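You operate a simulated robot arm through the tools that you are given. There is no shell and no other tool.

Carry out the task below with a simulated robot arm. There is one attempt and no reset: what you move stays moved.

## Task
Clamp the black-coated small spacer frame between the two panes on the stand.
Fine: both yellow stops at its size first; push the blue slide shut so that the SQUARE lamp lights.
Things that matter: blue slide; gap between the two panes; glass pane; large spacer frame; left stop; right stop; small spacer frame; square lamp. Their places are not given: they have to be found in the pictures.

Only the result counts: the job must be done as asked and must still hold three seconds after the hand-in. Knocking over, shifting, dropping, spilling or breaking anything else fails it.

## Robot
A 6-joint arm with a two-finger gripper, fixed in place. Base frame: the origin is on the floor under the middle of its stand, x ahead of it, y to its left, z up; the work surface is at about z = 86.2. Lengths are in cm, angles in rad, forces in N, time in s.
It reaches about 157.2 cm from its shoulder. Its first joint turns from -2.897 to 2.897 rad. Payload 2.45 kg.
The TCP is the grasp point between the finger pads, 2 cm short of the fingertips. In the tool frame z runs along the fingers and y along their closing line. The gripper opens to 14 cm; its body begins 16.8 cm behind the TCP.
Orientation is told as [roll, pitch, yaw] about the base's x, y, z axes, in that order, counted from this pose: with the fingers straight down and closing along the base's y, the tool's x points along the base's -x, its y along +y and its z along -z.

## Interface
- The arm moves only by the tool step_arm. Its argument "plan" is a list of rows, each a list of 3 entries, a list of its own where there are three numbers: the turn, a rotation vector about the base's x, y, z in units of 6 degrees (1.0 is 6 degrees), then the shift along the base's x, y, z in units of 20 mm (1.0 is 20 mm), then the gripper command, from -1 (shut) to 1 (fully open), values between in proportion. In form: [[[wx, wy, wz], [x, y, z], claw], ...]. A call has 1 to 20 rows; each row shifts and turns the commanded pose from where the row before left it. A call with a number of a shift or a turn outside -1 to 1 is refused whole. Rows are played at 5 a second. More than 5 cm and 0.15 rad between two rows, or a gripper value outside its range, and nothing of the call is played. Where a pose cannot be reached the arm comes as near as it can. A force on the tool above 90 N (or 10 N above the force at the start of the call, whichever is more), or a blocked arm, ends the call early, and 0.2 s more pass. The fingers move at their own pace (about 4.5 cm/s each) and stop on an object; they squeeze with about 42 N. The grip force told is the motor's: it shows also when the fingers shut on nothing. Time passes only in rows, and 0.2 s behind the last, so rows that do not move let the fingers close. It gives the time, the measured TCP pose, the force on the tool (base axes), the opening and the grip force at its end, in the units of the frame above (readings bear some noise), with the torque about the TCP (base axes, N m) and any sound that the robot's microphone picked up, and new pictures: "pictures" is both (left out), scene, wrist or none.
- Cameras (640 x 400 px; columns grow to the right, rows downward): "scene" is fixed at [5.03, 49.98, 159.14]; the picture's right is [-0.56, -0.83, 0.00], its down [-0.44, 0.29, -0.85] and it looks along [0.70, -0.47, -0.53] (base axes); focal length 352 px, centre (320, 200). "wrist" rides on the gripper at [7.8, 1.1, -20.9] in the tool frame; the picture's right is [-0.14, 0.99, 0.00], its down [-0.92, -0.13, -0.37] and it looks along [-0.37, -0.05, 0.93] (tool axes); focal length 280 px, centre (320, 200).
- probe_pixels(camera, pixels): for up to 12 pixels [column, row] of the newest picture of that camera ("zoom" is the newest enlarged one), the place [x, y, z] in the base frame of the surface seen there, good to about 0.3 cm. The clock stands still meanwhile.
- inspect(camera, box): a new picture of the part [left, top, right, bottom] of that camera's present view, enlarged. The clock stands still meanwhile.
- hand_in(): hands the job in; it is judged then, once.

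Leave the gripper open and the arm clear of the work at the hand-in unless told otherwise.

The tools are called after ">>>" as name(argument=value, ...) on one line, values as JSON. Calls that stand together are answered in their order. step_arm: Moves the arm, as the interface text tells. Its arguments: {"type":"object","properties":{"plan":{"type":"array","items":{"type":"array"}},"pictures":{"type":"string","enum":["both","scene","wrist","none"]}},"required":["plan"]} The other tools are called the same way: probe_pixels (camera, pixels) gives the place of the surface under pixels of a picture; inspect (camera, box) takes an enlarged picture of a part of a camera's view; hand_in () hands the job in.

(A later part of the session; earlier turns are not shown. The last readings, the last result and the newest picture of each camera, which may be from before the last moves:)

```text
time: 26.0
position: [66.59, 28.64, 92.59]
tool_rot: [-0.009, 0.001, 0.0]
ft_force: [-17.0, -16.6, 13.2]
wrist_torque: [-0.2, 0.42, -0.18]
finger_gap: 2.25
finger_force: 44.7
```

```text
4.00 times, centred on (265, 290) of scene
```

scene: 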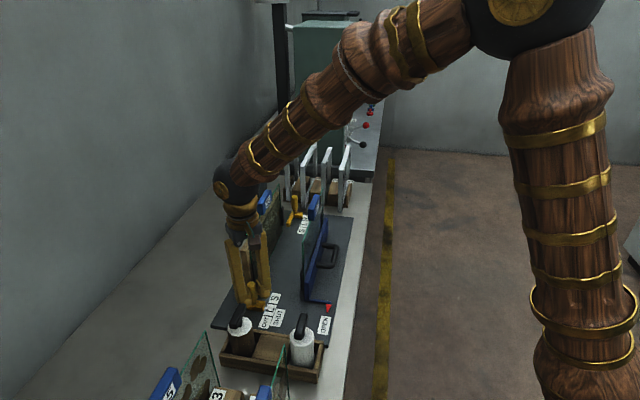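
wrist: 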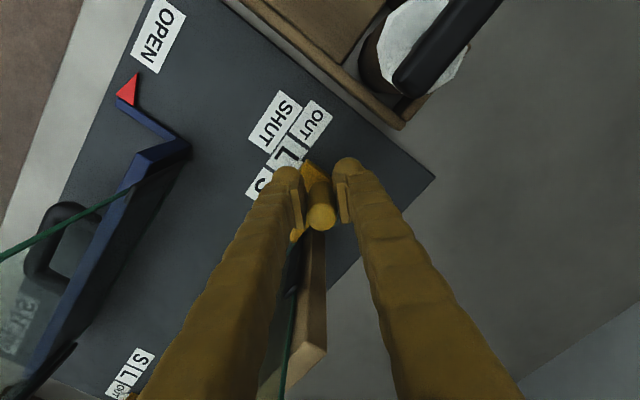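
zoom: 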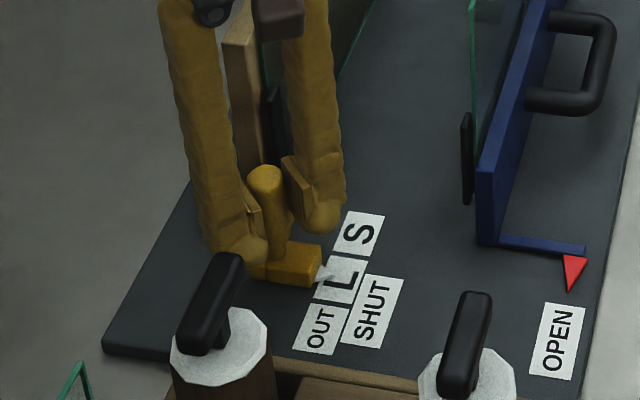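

The stop follows; its pointer is at L. A sideways force of ~24 N points to (−x,−y), so the rail runs slightly more towards −y. I drag the next 4 cm with that correction.

>>> step_arm(plan=[[[0, 0, 0], [0.165, -0.188, 0], -1], [[0, 0, 0], [0.165, -0.188, 0], -1], [[0, 0, 0], [0.168, -0.185, 0], -1], [[0, 0, 0], [0.168, -0.185, 0], -1], [[0, 0, 0], [0.168, -0.185, 0], -1], [[0, 0, 0], [0.168, -0.185, 0], -1], [[0, 0, 0], [0.168, -0.185, 0], -1]])

>>> inspect(camera="scene", box=[190, 240, 340, 340])

>>> inspect(camera="wrist", box=[220, 100, 420, 260])

```text
time: 27.6
position: [69.02, 25.99, 92.67]
tool_rot: [-0.004, -0.003, 0.0]
ft_force: [11.7, 10.1, 14.6]
wrist_torque: [0.13, -0.3, 0.06]
finger_gap: 2.26
finger_force: 44.7
```

scene: 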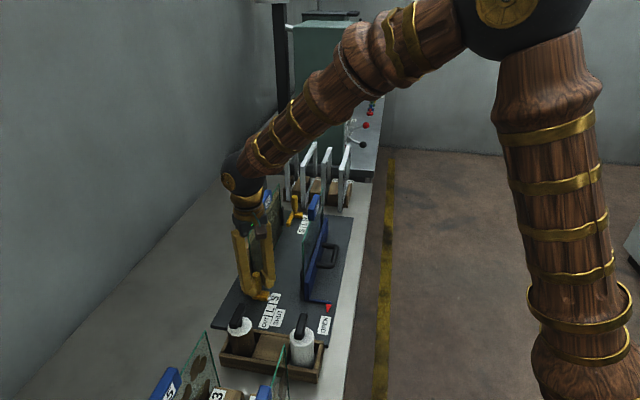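
wrist: 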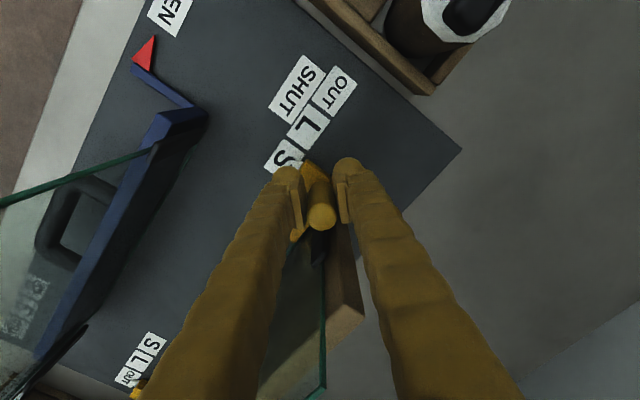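

```text
4.00 times, centred on (265, 290) of scene
```

zoom: 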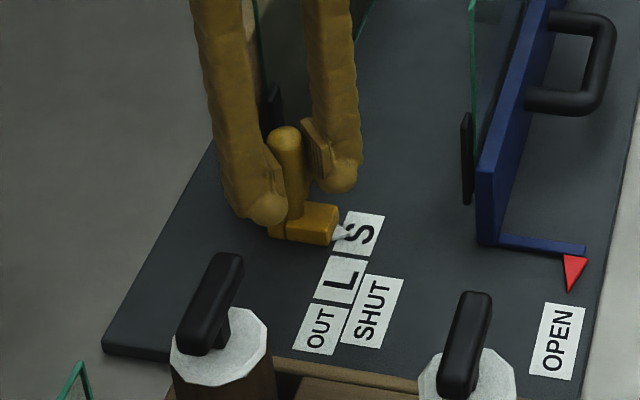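

```text
2.50 times, centred on (320, 180) of wrist
```

zoom: 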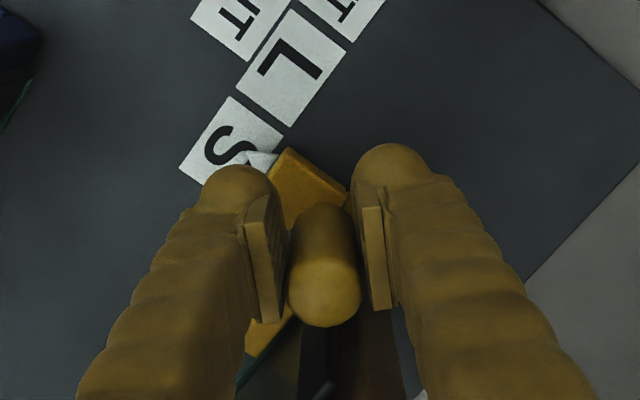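

The pointer is just short of the centre of S. I move 0.45 cm more (with slight relief of the side force) and check before releasing.

>>> step_arm(plan=[[[0, 0, 0], [0.095, -0.065, 0], -1], [[0, 0, 0], [0.095, -0.065, 0], -1], [[0, 0, 0], [0, 0, 0], -1]])

>>> inspect(camera="wrist", box=[260, 120, 360, 200])

>>> inspect(camera="scene", box=[225, 260, 325, 330])

```text
time: 28.4
position: [69.35, 25.87, 92.53]
tool_rot: [-0.006, 0.001, -0.001]
ft_force: [7.4, 7.5, 15.6]
wrist_torque: [0.13, -0.24, 0.04]
finger_gap: 2.24
finger_force: 45.5
```

scene: 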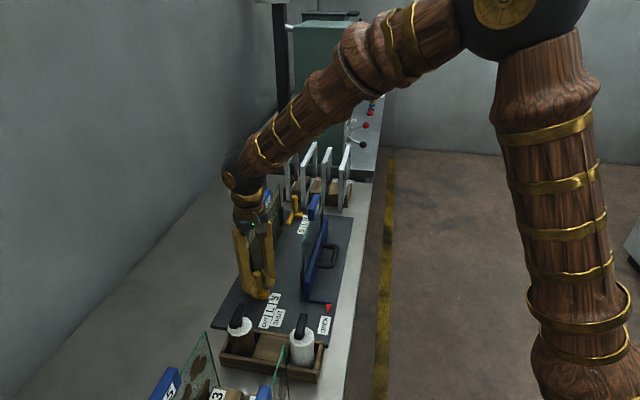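
wrist: 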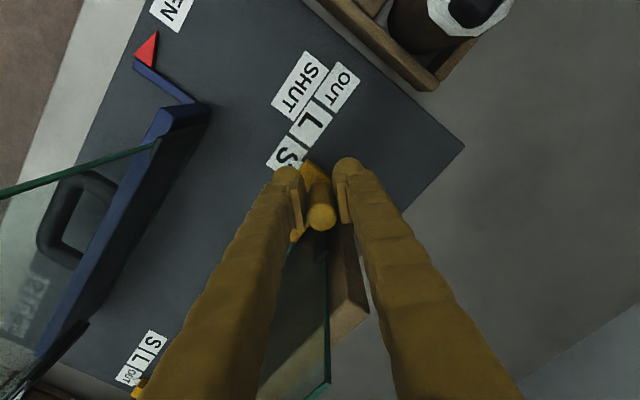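

```text
5.00 times, centred on (310, 160) of wrist
```

zoom: 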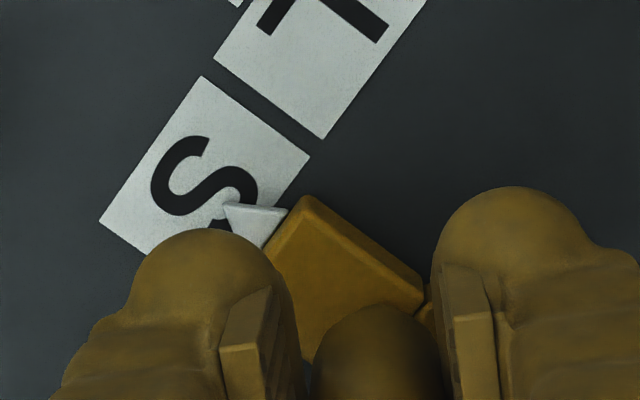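

```text
5.71 times, centred on (275, 295) of scene
```

zoom: 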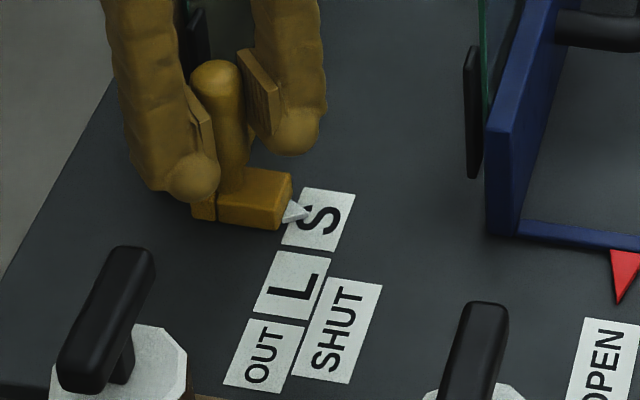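

The pointer is centred on S (within ~1 mm). Release the post, rise straight up, and look.

>>> step_arm(plan=[[[0, 0, 0], [0, 0, 0], -0.6], [[0, 0, 0], [0, 0, 0], -0.3], [[0, 0, 0], [0, 0, 0], -0.3], [[0, 0, 0], [0, 0, 0], -0.3], [[0, 0, 0], [0, 0, 0.5], -0.3], [[0, 0, 0], [0, 0, 1], -0.3], [[0, 0, 0], [0, 0, 1], -0.3], [[0, 0, 0], [0, 0, 1], -0.3], [[0, 0, 0], [0, 0, 1], -0.3], [[0, 0, 0], [0, 0, 1], -0.3], [[0, 0, 0], [0, 0, 1], -0.3], [[0, 0, 0], [0, 0, 1], -0.3], [[0, 0, 0], [0, 0, 1], -0.3], [[0, 0, 0], [0, 0, 1], -0.3], [[0, 0, 0], [0, 0, 1], -0.3], [[0, 0, 0], [0, 0, 1], -0.3], [[0, 0, 0], [0, 0, 1], -0.3]])

>>> inspect(camera="wrist", box=[220, 80, 400, 240])

>>> inspect(camera="scene", box=[225, 250, 345, 340])

```text
time: 32.0
position: [69.26, 25.87, 117.7]
tool_rot: [-0.006, -0.001, 0.0]
ft_force: [-0.6, -0.5, -0.8]
wrist_torque: [0.0, 0.03, -0.04]
finger_gap: 4.91
finger_force: 0.1
```

scene: 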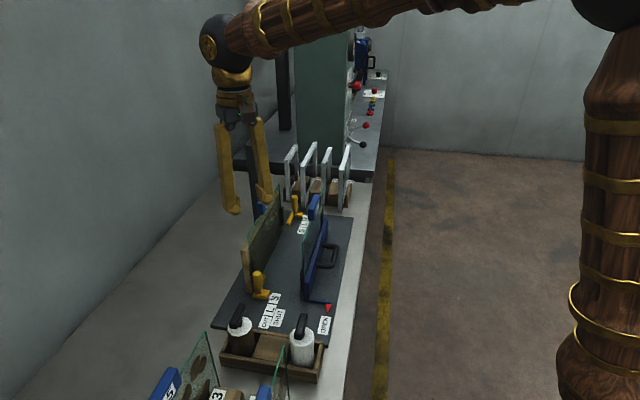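
wrist: 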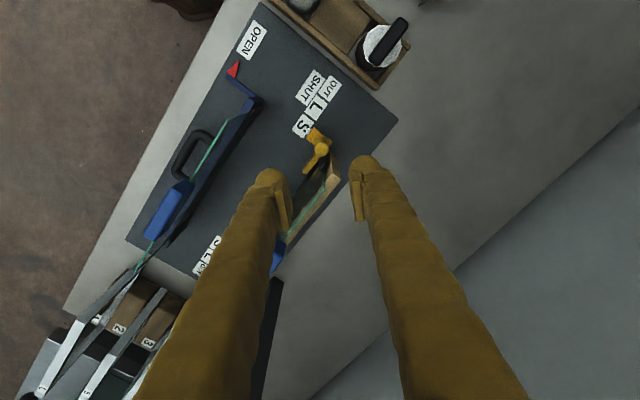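

```text
2.50 times, centred on (310, 160) of wrist
```

zoom: 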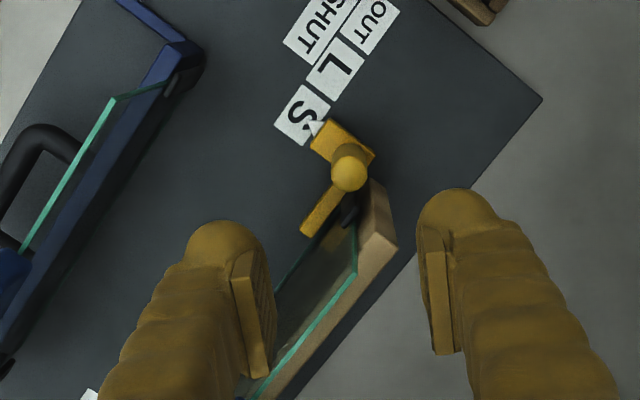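

```text
4.44 times, centred on (285, 295) of scene
```

zoom: 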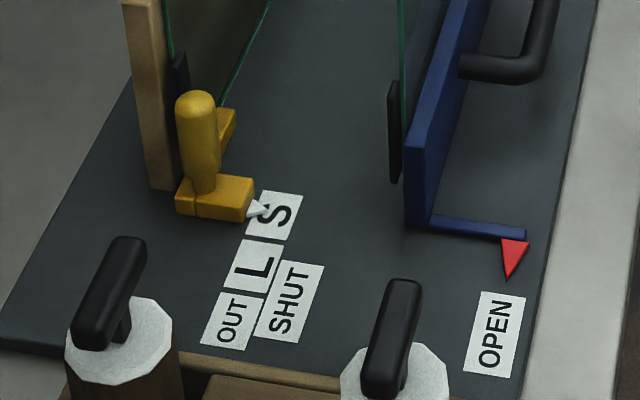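

Left stop is at S. Next the right stop: post ≈(97.4,−1.3). I grip it closing along base x with yaw +90°, so that the camera stays away from the lamp post. Fly there at z≈121.

>>> step_arm(plan=[[[0, 0, 0.9375], [0.878, -0.874, 0.1], -0.3], [[0, 0, 0.9375], [0.878, -0.874, 0.1], -0.3], [[0, 0, 0.9375], [0.878, -0.874, 0.1], -0.3], [[0, 0, 0.9375], [0.878, -0.874, 0.1], -0.3], [[0, 0, 0.9375], [0.878, -0.874, 0.1], -0.3], [[0, 0, 0.9375], [0.878, -0.874, 0.1], -0.3], [[0, 0, 0.9375], [0.878, -0.874, 0.1], -0.3], [[0, 0, 0.9375], [0.878, -0.874, 0.1], -0.3], [[0, 0, 0.9375], [0.878, -0.874, 0.1], -0.3], [[0, 0, 0.9375], [0.878, -0.874, 0.1], -0.3], [[0, 0, 0.9375], [0.878, -0.874, 0.1], -0.3], [[0, 0, 0.9375], [0.878, -0.874, 0.1], -0.3], [[0, 0, 0.9375], [0.878, -0.874, 0.1], -0.3], [[0, 0, 0.9375], [0.878, -0.874, 0.1], -0.3], [[0, 0, 0.9375], [0.878, -0.874, 0.1], -0.3], [[0, 0, 0.9375], [0.878, -0.874, 0.1], -0.3]])

>>> inspect(camera="wrist", box=[220, 80, 420, 240])

```text
time: 35.4
position: [97.51, -2.27, 120.95]
tool_rot: [-0.007, 0.002, 1.57]
ft_force: [0.7, -0.5, 0.3]
wrist_torque: [0.0, -0.01, 0.0]
finger_gap: 4.87
finger_force: 0.1
```

scene: 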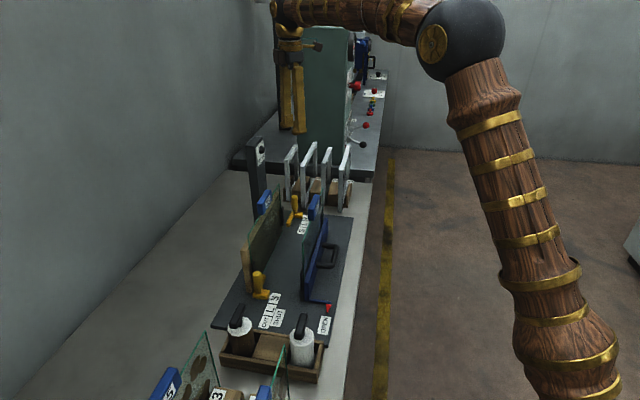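
wrist: 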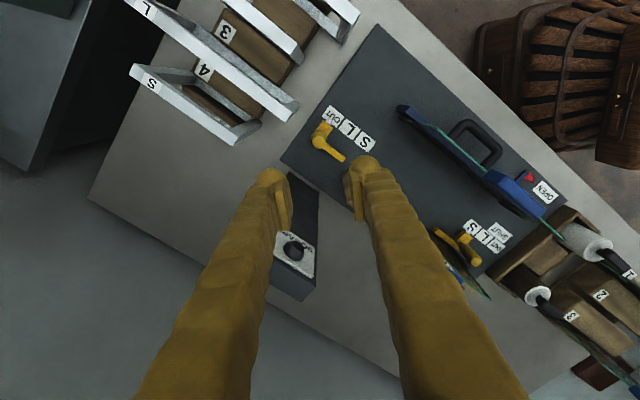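

```text
2.50 times, centred on (320, 160) of wrist
```

zoom: 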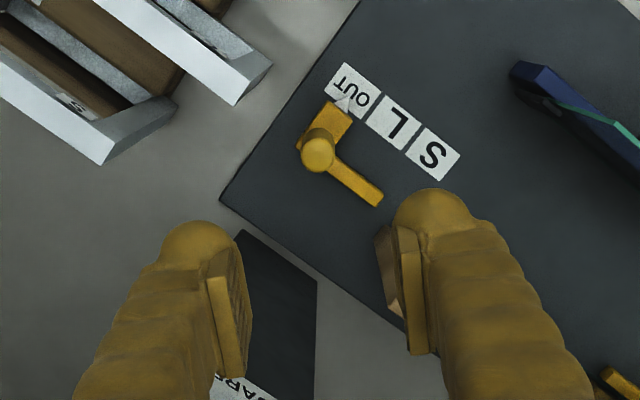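

Clear view from above. I probe the right post top (318,150), arm tip, pointer, labels, frame ends, and lamp-post edge.

>>> probe_pixels(camera="zoom", pixels=[[318, 148], [312, 155], [376, 198], [346, 103], [432, 153], [394, 122], [353, 91], [250, 75], [225, 90], [150, 115], [242, 240], [315, 282]])

>>> probe_pixels(camera="wrist", pixels=[[318, 158], [430, 232], [445, 238], [471, 238], [290, 175], [318, 190], [310, 240], [312, 265], [292, 238], [305, 295], [464, 250], [440, 232]])

```text
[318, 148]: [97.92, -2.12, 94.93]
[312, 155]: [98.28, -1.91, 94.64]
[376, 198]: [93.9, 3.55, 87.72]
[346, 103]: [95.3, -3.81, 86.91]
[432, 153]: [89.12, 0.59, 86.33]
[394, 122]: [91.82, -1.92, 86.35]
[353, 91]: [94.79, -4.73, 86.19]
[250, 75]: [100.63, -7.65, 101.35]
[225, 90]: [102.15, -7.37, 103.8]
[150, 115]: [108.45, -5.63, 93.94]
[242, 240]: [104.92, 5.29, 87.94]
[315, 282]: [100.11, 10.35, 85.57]
```

```text
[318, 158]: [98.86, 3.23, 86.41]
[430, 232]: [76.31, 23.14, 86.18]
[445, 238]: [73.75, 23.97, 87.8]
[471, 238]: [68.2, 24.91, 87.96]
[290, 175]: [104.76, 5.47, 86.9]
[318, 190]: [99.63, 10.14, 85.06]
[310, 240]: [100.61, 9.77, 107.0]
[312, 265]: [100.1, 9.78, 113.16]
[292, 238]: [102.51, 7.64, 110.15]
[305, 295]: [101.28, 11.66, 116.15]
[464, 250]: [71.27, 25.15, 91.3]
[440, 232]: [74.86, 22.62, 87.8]
```

Post centre ≈(97.9,−1.9). I descend to z≈98 at (97.85,−2.6) and check.

>>> step_arm(plan=[[[0, 0, 0], [0.17, -0.165, -0.95], -0.3], [[0, 0, 0], [0, 0, -0.95], -0.3], [[0, 0, 0], [0, 0, -0.95], -0.3], [[0, 0, 0], [0, 0, -0.95], -0.3], [[0, 0, 0], [0, 0, -0.95], -0.3], [[0, 0, 0], [0, 0, -0.95], -0.3], [[0, 0, 0], [0, 0, -0.95], -0.3], [[0, 0, 0], [0, 0, -0.95], -0.3], [[0, 0, 0], [0, 0, -0.95], -0.3], [[0, 0, 0], [0, 0, -0.95], -0.3], [[0, 0, 0], [0, 0, -0.95], -0.3], [[0, 0, 0], [0, 0, -0.95], -0.3]])

>>> inspect(camera="wrist", box=[220, 100, 420, 260])

>>> inspect(camera="scene", box=[220, 100, 380, 240])

```text
time: 38.0
position: [97.74, -2.42, 98.03]
tool_rot: [-0.007, 0.0, 1.569]
ft_force: [1.5, 0.4, -0.4]
wrist_torque: [-0.01, 0.02, -0.02]
finger_gap: 4.93
finger_force: 0.1
```

scene: 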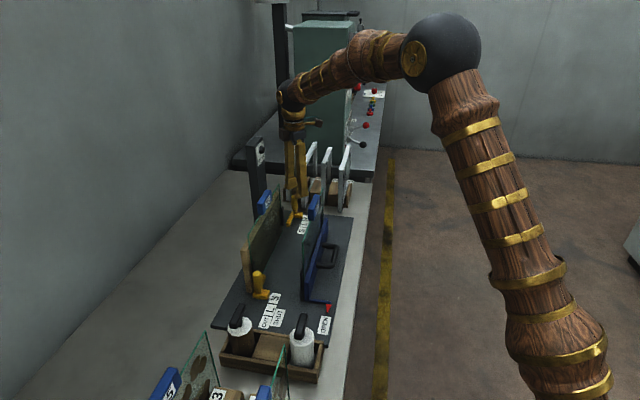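
wrist: 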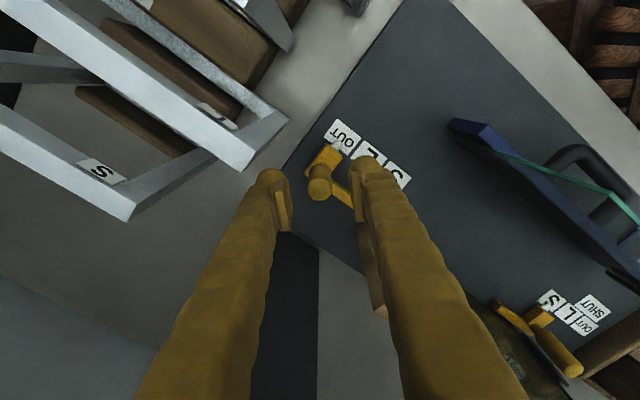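

```text
2.50 times, centred on (320, 180) of wrist
```

zoom: 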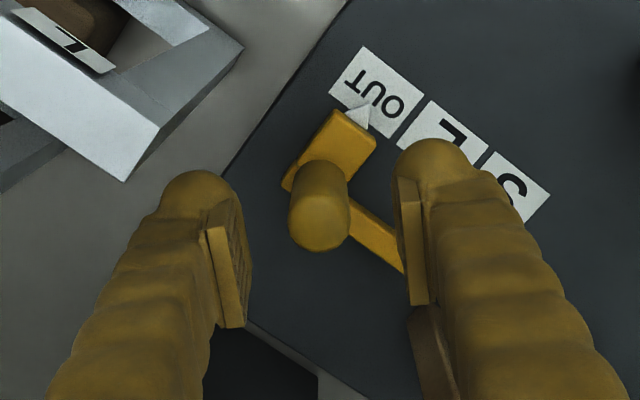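

```text
2.86 times, centred on (300, 170) of scene
```

zoom: 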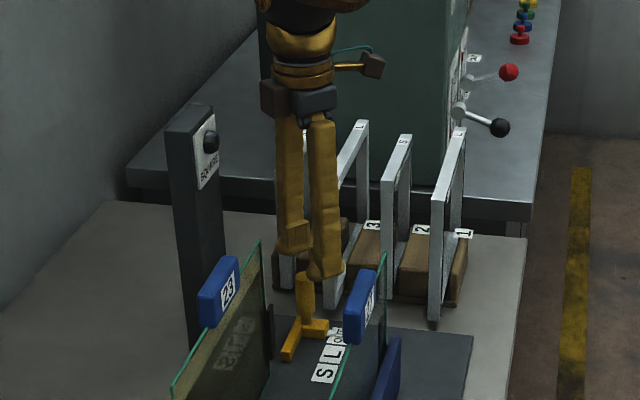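

The post is centred between the pads, clearance to the L frame is about 2.5 cm. Descend to z≈92.6 and close.

>>> step_arm(plan=[[[0, 0, 0], [0, 0, -0.7], -0.3], [[0, 0, 0], [0, 0, -0.7], -0.3], [[0, 0, 0], [0, 0, -0.7], -0.3], [[0, 0, 0], [0, 0, -0.6], -0.3], [[0, 0, 0], [0, 0, 0], -0.5], [[0, 0, 0], [0, 0, 0], -0.8], [[0, 0, 0], [0, 0, 0], -1], [[0, 0, 0], [0, 0, 0], -1], [[0, 0, 0], [0, 0, 0], -1]], pictures="wrist")

>>> inspect(camera="wrist", box=[220, 100, 420, 260])

```text
time: 40.0
position: [97.75, -2.63, 92.71]
tool_rot: [-0.007, -0.001, 1.569]
ft_force: [8.0, 5.0, -1.8]
wrist_torque: [0.0, -0.12, -0.1]
finger_gap: 2.26
finger_force: 45.1
```

wrist: 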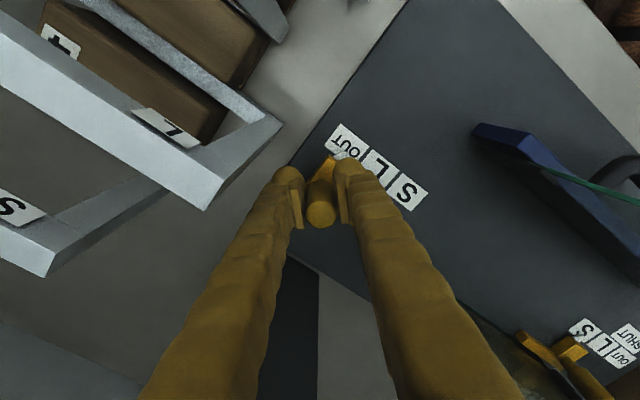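

```text
2.50 times, centred on (320, 180) of wrist
```

zoom: 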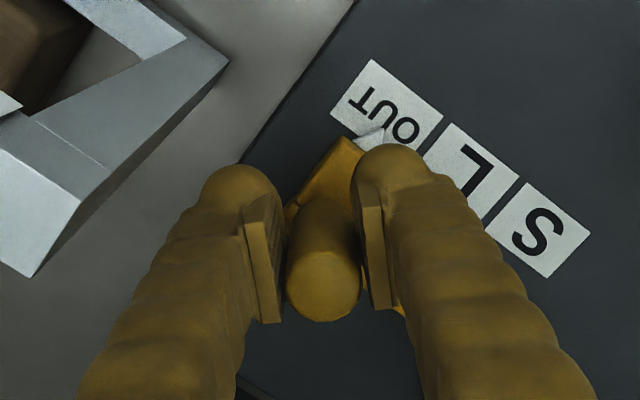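

Gripped. Drag 4 cm along (−x,+y).

>>> step_arm(plan=[[[0, 0, 0], [-0.176, 0.178, 0], -1], [[0, 0, 0], [-0.176, 0.178, 0], -1], [[0, 0, 0], [-0.176, 0.178, 0], -1], [[0, 0, 0], [-0.176, 0.178, 0], -1], [[0, 0, 0], [-0.176, 0.178, 0], -1], [[0, 0, 0], [-0.176, 0.178, 0], -1], [[0, 0, 0], [-0.176, 0.178, 0], -1], [[0, 0, 0], [-0.176, 0.178, 0], -1]], pictures="wrist")

>>> inspect(camera="wrist", box=[220, 100, 420, 260])

```text
time: 41.8
position: [95.0, 0.31, 92.66]
tool_rot: [-0.005, 0.0, 1.569]
ft_force: [-20.3, -22.5, 9.4]
wrist_torque: [-0.16, 0.27, 0.19]
finger_gap: 2.24
finger_force: 45.0
```

wrist: 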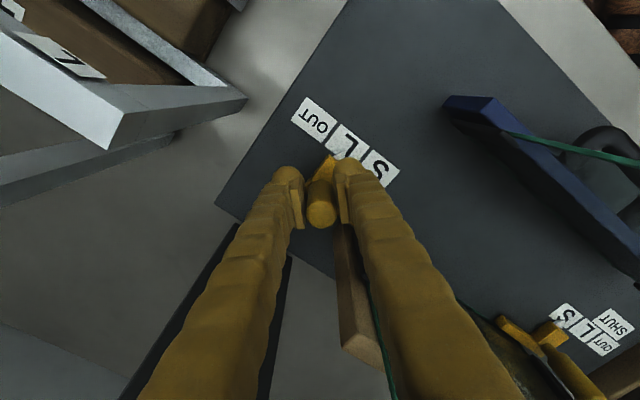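

```text
2.50 times, centred on (320, 180) of wrist
```

zoom: 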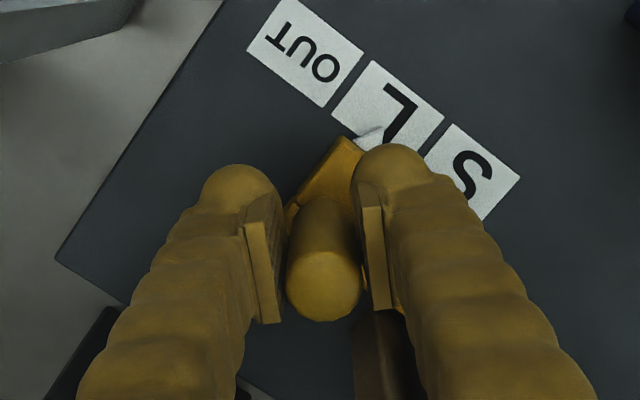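

Pointer at L. The sideways force is ~30 N to (−x,−y), so I bias the next 3.5 cm slightly that way.

>>> step_arm(plan=[[[0, 0, 0], [-0.182, 0.17, 0], -1], [[0, 0, 0], [-0.182, 0.17, 0], -1], [[0, 0, 0], [-0.182, 0.172, 0], -1], [[0, 0, 0], [-0.18, 0.173, 0], -1], [[0, 0, 0], [-0.178, 0.176, 0], -1], [[0, 0, 0], [-0.177, 0.177, 0], -1], [[0, 0, 0], [-0.177, 0.177, 0], -1]], pictures="wrist")

>>> inspect(camera="wrist", box=[270, 100, 410, 190])

```text
time: 43.4
position: [92.5, 2.82, 92.61]
tool_rot: [-0.007, 0.0, 1.57]
ft_force: [-23.4, -22.2, 18.8]
wrist_torque: [-0.21, 0.32, 0.25]
finger_gap: 2.27
finger_force: 44.9
```

wrist: 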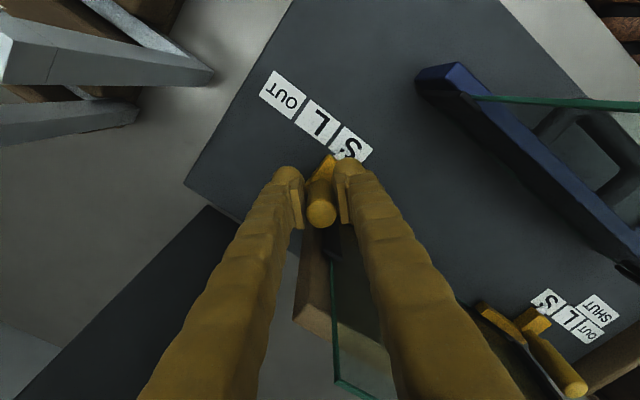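

```text
4.44 times, centred on (340, 145) of wrist
```

zoom: 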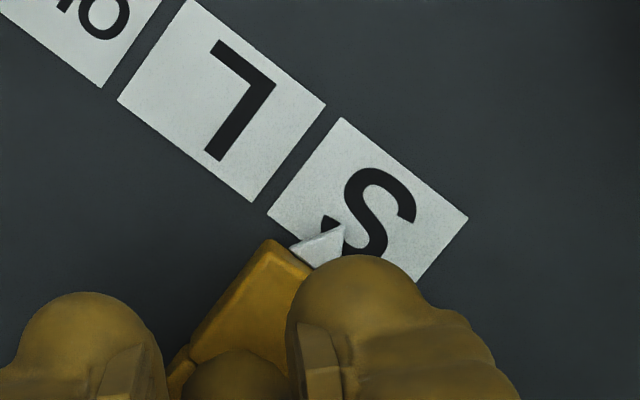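

The pointer is ~0.35 cm short of S's centre. Move that bit, relieving the side force.

>>> step_arm(plan=[[[0, 0, 0], [-0.08, 0.046, 0], -1], [[0, 0, 0], [-0.08, 0.046, 0], -1], [[0, 0, 0], [0, 0, 0], -1]], pictures="wrist")

>>> inspect(camera="wrist", box=[270, 100, 410, 190])

```text
time: 44.2
position: [92.39, 3.1, 92.5]
tool_rot: [-0.007, -0.002, 1.569]
ft_force: [1.5, 1.7, 8.7]
wrist_torque: [0.2, -0.01, -0.01]
finger_gap: 2.26
finger_force: 44.4
```

wrist: 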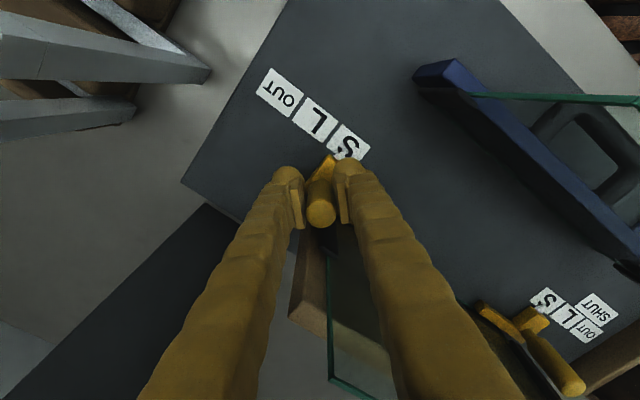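

```text
4.44 times, centred on (340, 145) of wrist
```

zoom: 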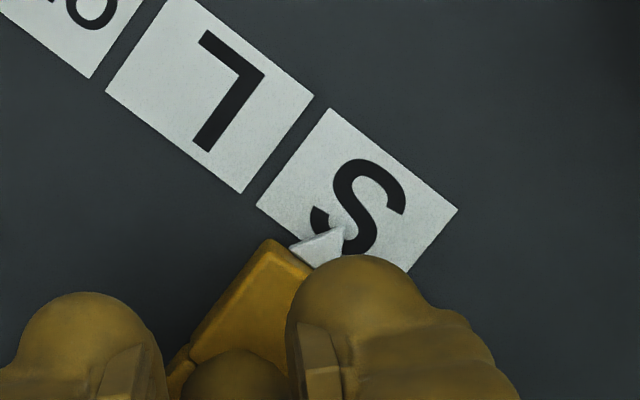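

Pointer is now centred on S. Release and rise straight up.

>>> step_arm(plan=[[[0, 0, 0], [0, 0, 0], -0.6], [[0, 0, 0], [0, 0, 0], -0.3], [[0, 0, 0], [0, 0, 0], -0.3], [[0, 0, 0], [0, 0, 0], -0.3], [[0, 0, 0], [0, 0, 0.5], -0.3], [[0, 0, 0], [0, 0, 1], -0.3], [[0, 0, 0], [0, 0, 1], -0.3], [[0, 0, 0], [0, 0, 1], -0.3], [[0, 0, 0], [0, 0, 1], -0.3], [[0, 0, 0], [0, 0, 1], -0.3], [[0, 0, 0], [0, 0, 1], -0.3], [[0, 0, 0], [0, 0, 1], -0.3], [[0, 0, 0], [0, 0, 1], -0.3], [[0, 0, 0], [0, 0, 1], -0.3], [[0, 0, 0], [0, 0, 1], -0.3], [[0, 0, 0], [0, 0, 1], -0.3], [[0, 0, 0], [0, 0, 1], -0.3]])

>>> inspect(camera="wrist", box=[240, 60, 480, 260])

>>> inspect(camera="wrist", box=[290, 100, 400, 170])

```text
time: 47.8
position: [92.3, 2.9, 117.66]
tool_rot: [-0.009, -0.002, 1.57]
ft_force: [-0.1, 0.4, 0.2]
wrist_torque: [0.01, -0.04, 0.0]
finger_gap: 4.88
finger_force: 0.1
```

scene: 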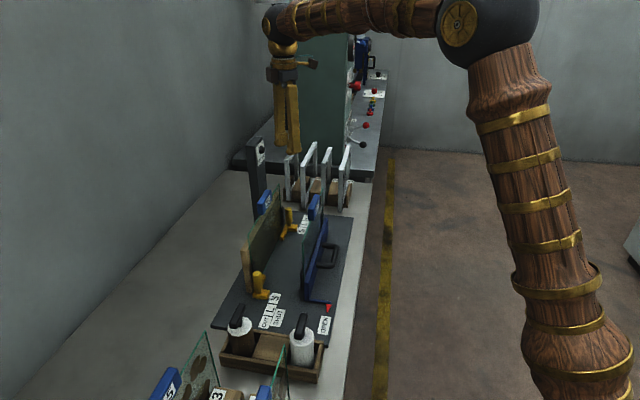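
wrist: 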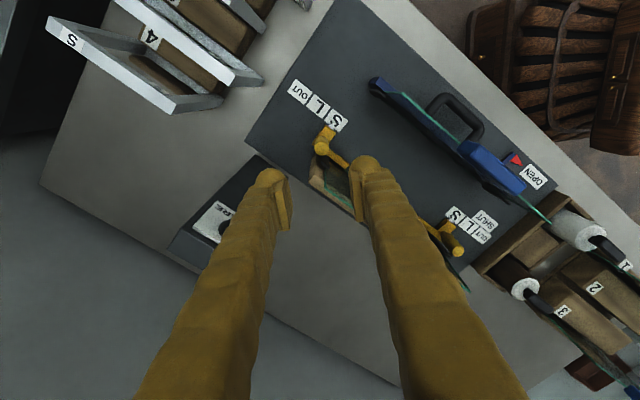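

```text
2.00 times, centred on (360, 160) of wrist
```

zoom: 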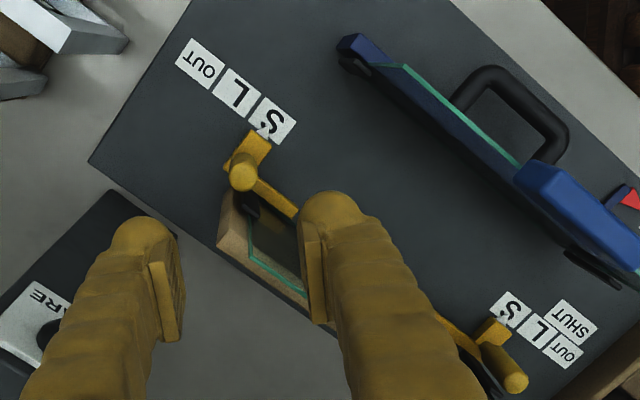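

```text
5.71 times, centred on (345, 135) of wrist
```

zoom: 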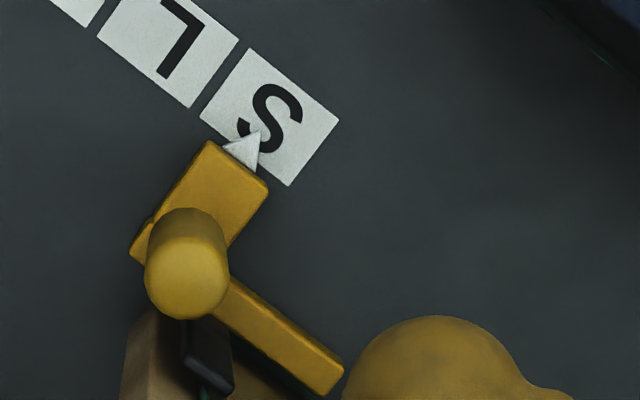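

Both stops are at S (pointer centred on the right one too). I probe the right stop arm tip, fixed pane and slide details for frame placement.

>>> probe_pixels(camera="zoom", pixels=[[335, 370], [322, 388], [338, 378], [250, 305], [185, 275], [259, 140], [270, 117], [128, 370]])

>>> probe_pixels(camera="wrist", pixels=[[313, 165], [317, 190], [325, 190], [352, 205], [345, 158], [378, 85], [385, 88], [400, 95], [470, 150], [520, 195], [465, 125], [443, 97]])

```text
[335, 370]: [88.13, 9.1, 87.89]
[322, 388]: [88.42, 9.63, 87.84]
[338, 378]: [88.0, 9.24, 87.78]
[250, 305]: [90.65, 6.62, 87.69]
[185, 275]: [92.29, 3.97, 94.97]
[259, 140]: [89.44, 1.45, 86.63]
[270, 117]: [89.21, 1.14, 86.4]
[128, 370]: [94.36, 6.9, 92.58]
```

```text
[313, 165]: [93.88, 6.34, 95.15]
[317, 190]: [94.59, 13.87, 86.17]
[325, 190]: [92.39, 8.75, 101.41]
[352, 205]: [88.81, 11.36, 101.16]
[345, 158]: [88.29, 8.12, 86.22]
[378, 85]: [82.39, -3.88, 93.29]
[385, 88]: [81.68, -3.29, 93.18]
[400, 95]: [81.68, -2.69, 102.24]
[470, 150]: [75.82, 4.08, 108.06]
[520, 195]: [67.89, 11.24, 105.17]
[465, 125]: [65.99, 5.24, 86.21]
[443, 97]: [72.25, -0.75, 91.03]
```

Geometry: stop-arm tips at q≈37.8 and 55.7 (centre 46.75 along the pane), fixed pane face at w≈70.2, slide pane at w≈56. Now I go to the S frame in slot 2, turning the hand to yaw −45° (closing across the frame), with a narrow opening.

>>> step_arm(plan=[[[0, 0, -0.9375], [0.15, -0.3, 0.2], -0.4], [[0, 0, -0.9375], [0.15, -0.3, 0.1], -0.6], [[0, 0, -0.9375], [0.15, -0.3, 0], -0.6], [[0, 0, -0.9375], [0.15, -0.3, 0], -0.6], [[0, 0, -0.9375], [0.15, -0.3, 0], -0.6], [[0, 0, -0.9375], [0.15, -0.3, 0], -0.6], [[0, 0, -0.9375], [0.15, -0.3, 0], -0.6], [[0, 0, -0.9375], [0.15, -0.3, 0], -0.6], [[0, 0, -0.9375], [0.15, -0.3, 0], -0.6], [[0, 0, -0.9375], [0.15, -0.3, 0], -0.6], [[0, 0, -0.9375], [0.15, -0.3, 0], -0.6], [[0, 0, -0.9375], [0.15, -0.3, 0], -0.6]], pictures="none")

>>> step_arm(plan=[[[0, 0, -0.9375], [0.15, -0.3, 0], -0.6], [[0, 0, -0.9375], [0.15, -0.3, 0], -0.6], [[0, 0, -0.9375], [0.15, -0.3, 0], -0.6], [[0, 0, -0.9375], [0.15, -0.3, 0], -0.6], [[0, 0, -0.9375], [0.15, -0.3, 0], -0.6], [[0, 0, -0.9375], [0.15, -0.3, 0], -0.6], [[0, 0, -0.9375], [0.15, -0.3, 0], -0.6], [[0, 0, -0.9375], [0.15, -0.3, 0], -0.6], [[0, 0, -0.9375], [0.15, -0.3, 0], -0.6], [[0, 0, -0.9375], [0.15, -0.3, 0], -0.6], [[0, 0, -0.9375], [0.15, -0.3, 0], -0.6], [[0, 0, -0.9375], [0.15, -0.3, 0], -0.6]], pictures="both")

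```text
time: 50.4
position: [95.84, -4.16, 118.07]
tool_rot: [-0.007, -0.001, 0.389]
ft_force: [0.8, -1.3, -0.4]
wrist_torque: [0.0, -0.01, 0.0]
finger_gap: 2.82
finger_force: 0.1
```

```text
time: 53.0
position: [99.46, -11.31, 118.22]
tool_rot: [-0.008, 0.001, -0.785]
ft_force: [-0.4, 0.7, 0.7]
wrist_torque: [0.02, 0.01, 0.0]
finger_gap: 2.8
finger_force: 0.1
```

scene: 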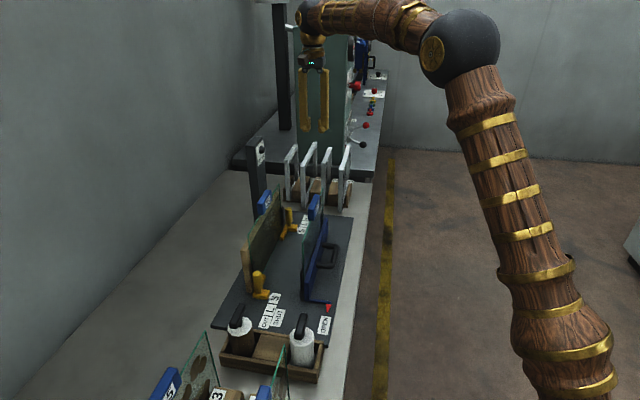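
wrist: 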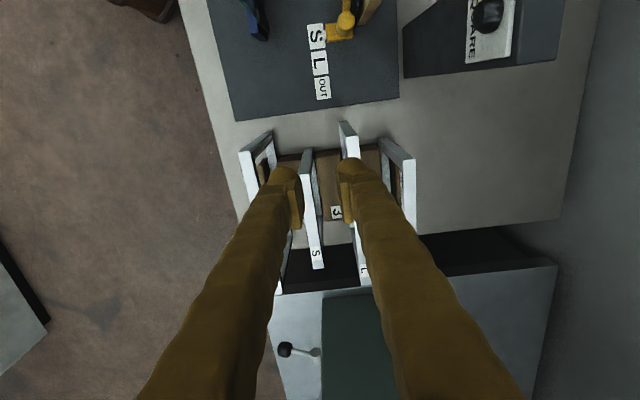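

I look at the S frame from here and probe the top bar centre line again.

>>> inspect(camera="wrist", box=[230, 110, 430, 290])

>>> probe_pixels(camera="wrist", pixels=[[308, 166], [307, 163], [311, 200], [315, 230], [318, 264], [317, 262], [246, 160], [350, 140], [404, 160], [285, 175], [350, 170], [312, 215]])

```text
2.22 times, centred on (330, 200) of wrist
```

zoom: 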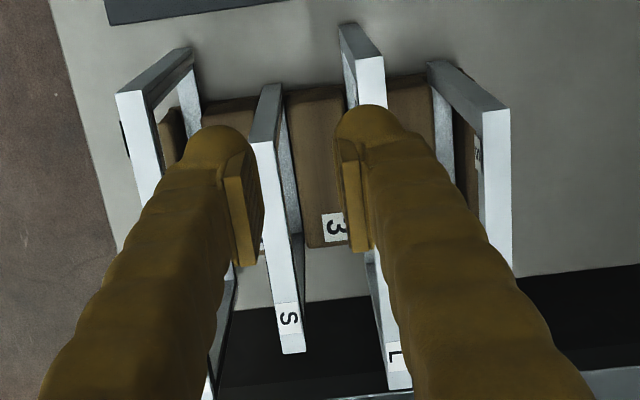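

```text
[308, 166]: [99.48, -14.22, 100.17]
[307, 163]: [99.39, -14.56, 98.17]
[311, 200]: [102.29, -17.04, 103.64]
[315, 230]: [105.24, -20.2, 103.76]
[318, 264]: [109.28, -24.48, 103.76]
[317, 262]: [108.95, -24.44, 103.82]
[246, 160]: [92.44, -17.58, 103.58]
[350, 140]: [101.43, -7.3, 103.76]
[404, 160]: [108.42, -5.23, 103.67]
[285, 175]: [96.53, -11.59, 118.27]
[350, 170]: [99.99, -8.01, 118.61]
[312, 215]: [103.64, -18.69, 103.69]
```

The S frame's centre line is at about x+y≈84.8, centre (104.4,−19.7). I move above it at z 110.

>>> step_arm(plan=[[[0, 0, 0], [0.415, -0.7, -0.5], -0.6], [[0, 0, 0], [0.415, -0.7, -0.6], -0.6], [[0, 0, 0], [0.415, -0.7, -0.75], -0.6], [[0, 0, 0], [0.415, -0.7, -0.75], -0.6], [[0, 0, 0], [0.415, -0.7, -0.75], -0.6], [[0, 0, 0], [0.415, -0.71, -0.75], -0.6]])

>>> inspect(camera="wrist", box=[230, 100, 430, 270])

>>> inspect(camera="scene", box=[250, 80, 410, 220])

```text
time: 54.4
position: [104.39, -19.7, 109.96]
tool_rot: [-0.006, 0.002, -0.785]
ft_force: [0.3, -0.2, -0.3]
wrist_torque: [-0.03, -0.02, 0.0]
finger_gap: 2.83
finger_force: 0.0
```

scene: 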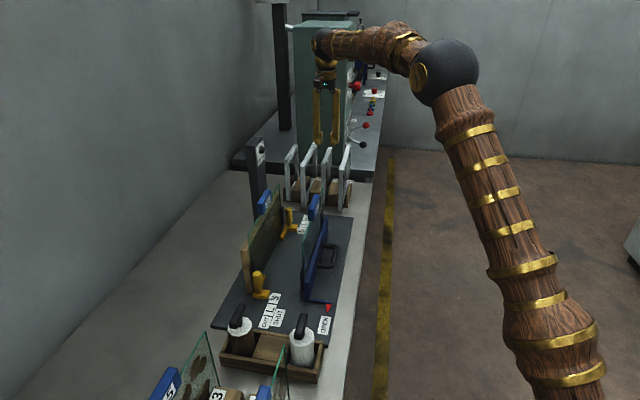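
wrist: 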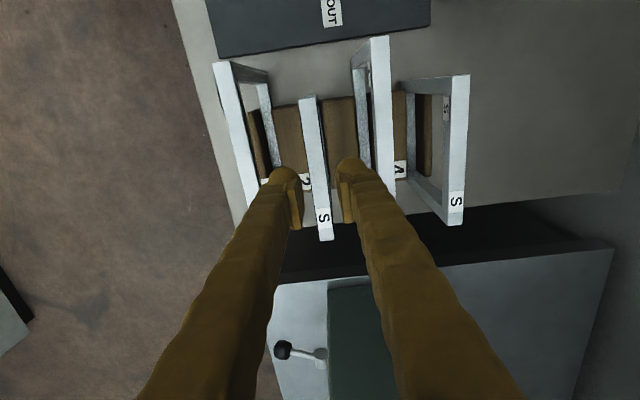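

```text
2.35 times, centred on (330, 185) of wrist
```

zoom: 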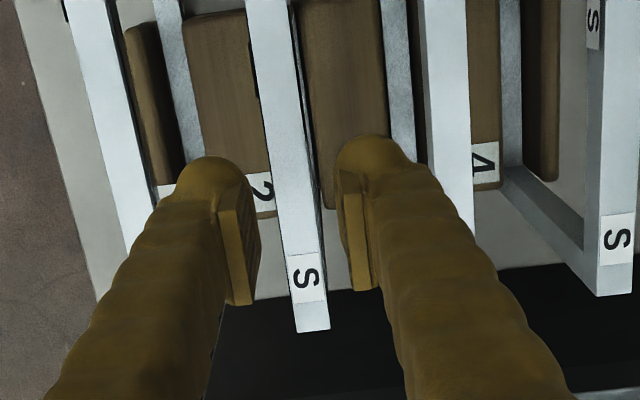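

```text
2.86 times, centred on (330, 150) of scene
```

zoom: 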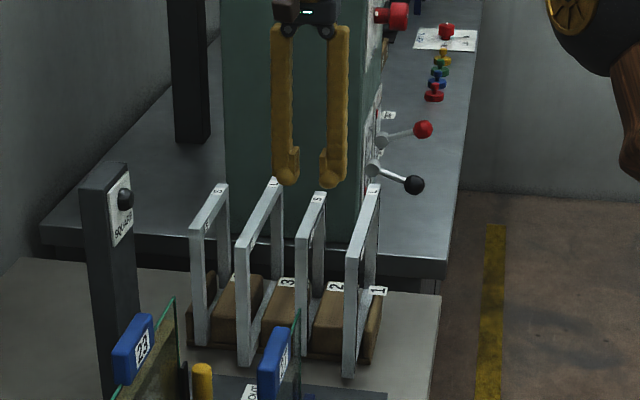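

>>> inspect(camera="wrist", box=[280, 140, 360, 190])

>>> probe_pixels(camera="wrist", pixels=[[316, 172], [313, 150], [310, 110], [321, 200], [325, 235], [310, 172], [322, 172], [296, 200], [343, 200], [290, 172], [350, 165], [380, 100]])

```text
8.00 times, centred on (320, 165) of wrist
```

zoom: 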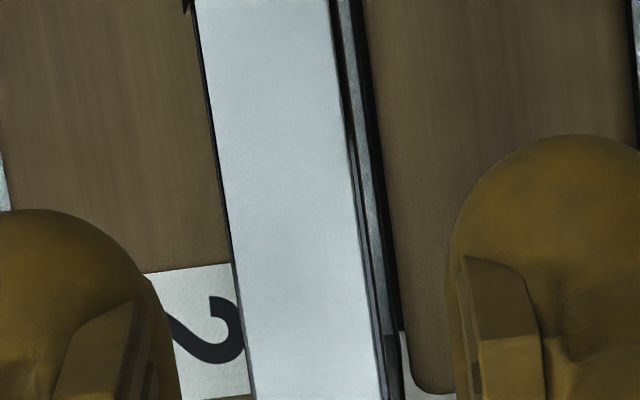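

```text
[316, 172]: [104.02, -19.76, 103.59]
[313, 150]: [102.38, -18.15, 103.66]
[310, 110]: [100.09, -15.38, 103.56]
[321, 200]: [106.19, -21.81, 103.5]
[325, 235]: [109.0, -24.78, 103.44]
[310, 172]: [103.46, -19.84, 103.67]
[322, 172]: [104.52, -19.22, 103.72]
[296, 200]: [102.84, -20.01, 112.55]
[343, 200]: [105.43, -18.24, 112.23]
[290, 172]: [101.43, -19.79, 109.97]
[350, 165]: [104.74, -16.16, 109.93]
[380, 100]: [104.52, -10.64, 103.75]
```

The bar (1.55 cm thick) lies 0.3 cm to the (−x,−y) side of the TCP; yaw matches. I correct that, narrow to 2.5 cm and descend to z≈102.4.

>>> step_arm(plan=[[[0, 0, 0], [-0.11, -0.11, 0], -0.65], [[0, 0, 0], [0, 0, -0.7], -0.65], [[0, 0, 0], [0, 0, -0.7], -0.65], [[0, 0, 0], [0, 0, 0], -0.65]], pictures="wrist")

>>> inspect(camera="wrist", box=[240, 130, 400, 250])

```text
time: 55.4
position: [104.15, -19.99, 107.15]
tool_rot: [-0.007, 0.0, -0.786]
ft_force: [0.8, -0.7, -0.6]
wrist_torque: [0.02, 0.02, -0.02]
finger_gap: 2.47
finger_force: 0.1
```

wrist: 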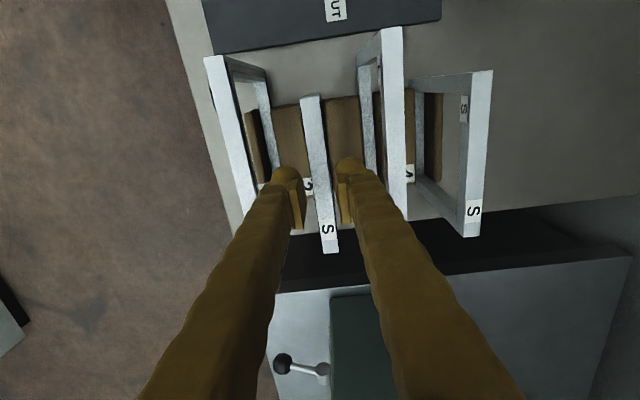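

```text
3.33 times, centred on (320, 190) of wrist
```

zoom: 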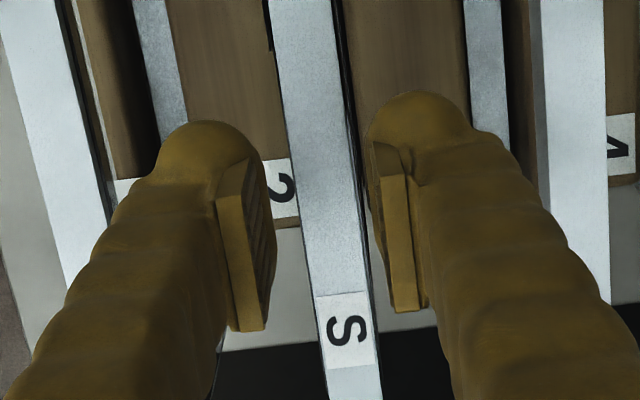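

Bar is now 0.15 cm to the other side; tiny correction and descend to z≈102.4.

>>> step_arm(plan=[[[0, 0, 0], [0.045, 0.045, -0.6], -0.65], [[0, 0, 0], [0, 0, -0.6], -0.65], [[0, 0, 0], [0, 0, -0.6], -0.65], [[0, 0, 0], [0, 0, -0.575], -0.65], [[0, 0, 0], [0, 0, 0], -0.65]])

>>> inspect(camera="wrist", box=[240, 130, 400, 250])

>>> inspect(camera="scene", box=[270, 90, 390, 220])

```text
time: 56.6
position: [104.29, -19.92, 102.29]
tool_rot: [-0.007, -0.001, -0.784]
ft_force: [0.2, -0.9, 0.5]
wrist_torque: [-0.01, -0.02, -0.01]
finger_gap: 2.48
finger_force: 0.1
```

scene: 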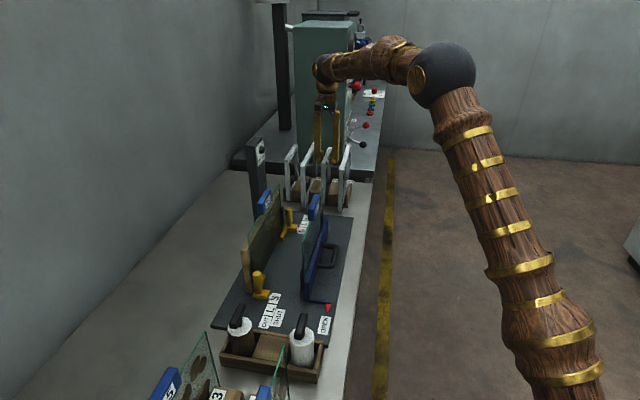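
wrist: 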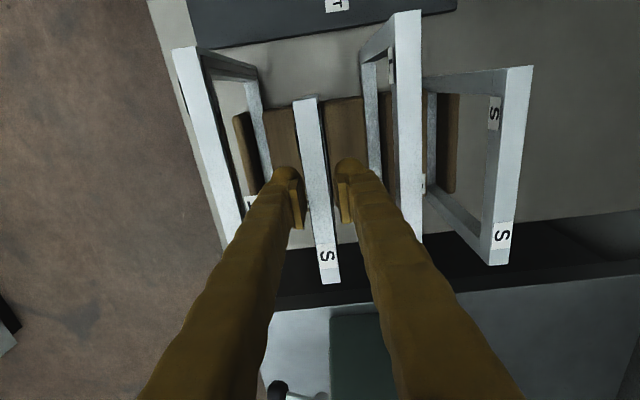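

```text
3.33 times, centred on (320, 190) of wrist
```

zoom: 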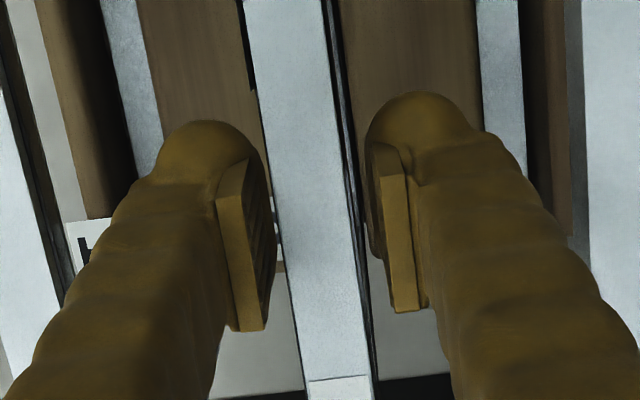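

```text
3.08 times, centred on (330, 155) of scene
```

zoom: 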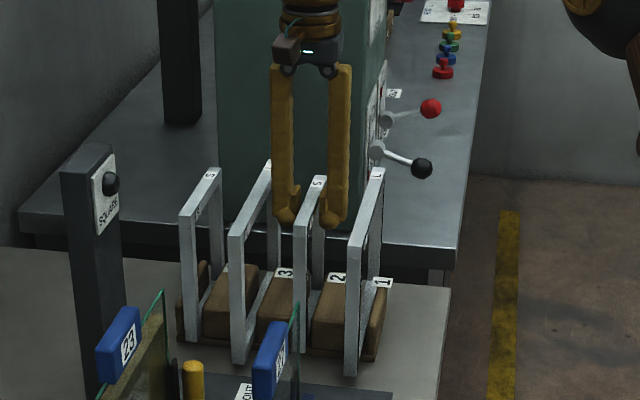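

The bar is centred between the pads at z 102.3. Close the gripper.

>>> step_arm(plan=[[[0, 0, 0], [0, 0, 0], -0.75], [[0, 0, 0], [0, 0, 0], -0.85], [[0, 0, 0], [0, 0, 0], -1], [[0, 0, 0], [0, 0, 0], -1], [[0, 0, 0], [0, 0, 0], -1]], pictures="wrist")

>>> inspect(camera="wrist", box=[240, 130, 400, 250])

```text
time: 57.8
position: [104.33, -19.99, 102.47]
tool_rot: [-0.008, 0.0, -0.785]
ft_force: [-0.3, -0.2, -0.4]
wrist_torque: [0.0, 0.01, -0.01]
finger_gap: 1.12
finger_force: 38.3
```

wrist: 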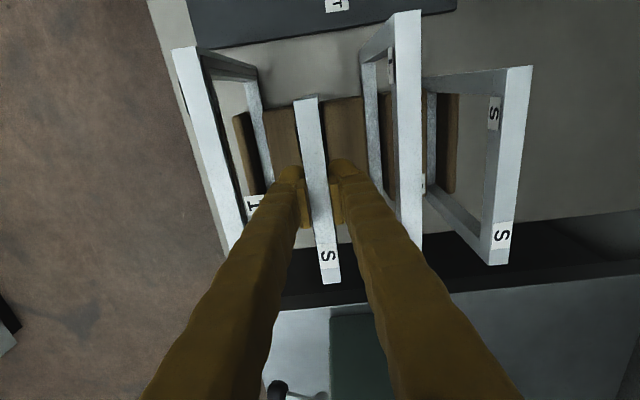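

```text
3.33 times, centred on (320, 190) of wrist
```

zoom: 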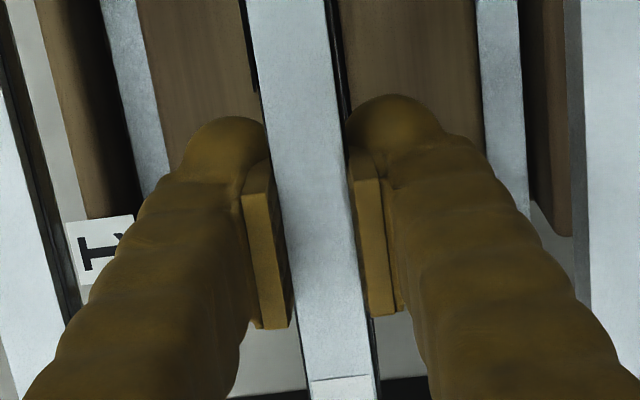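

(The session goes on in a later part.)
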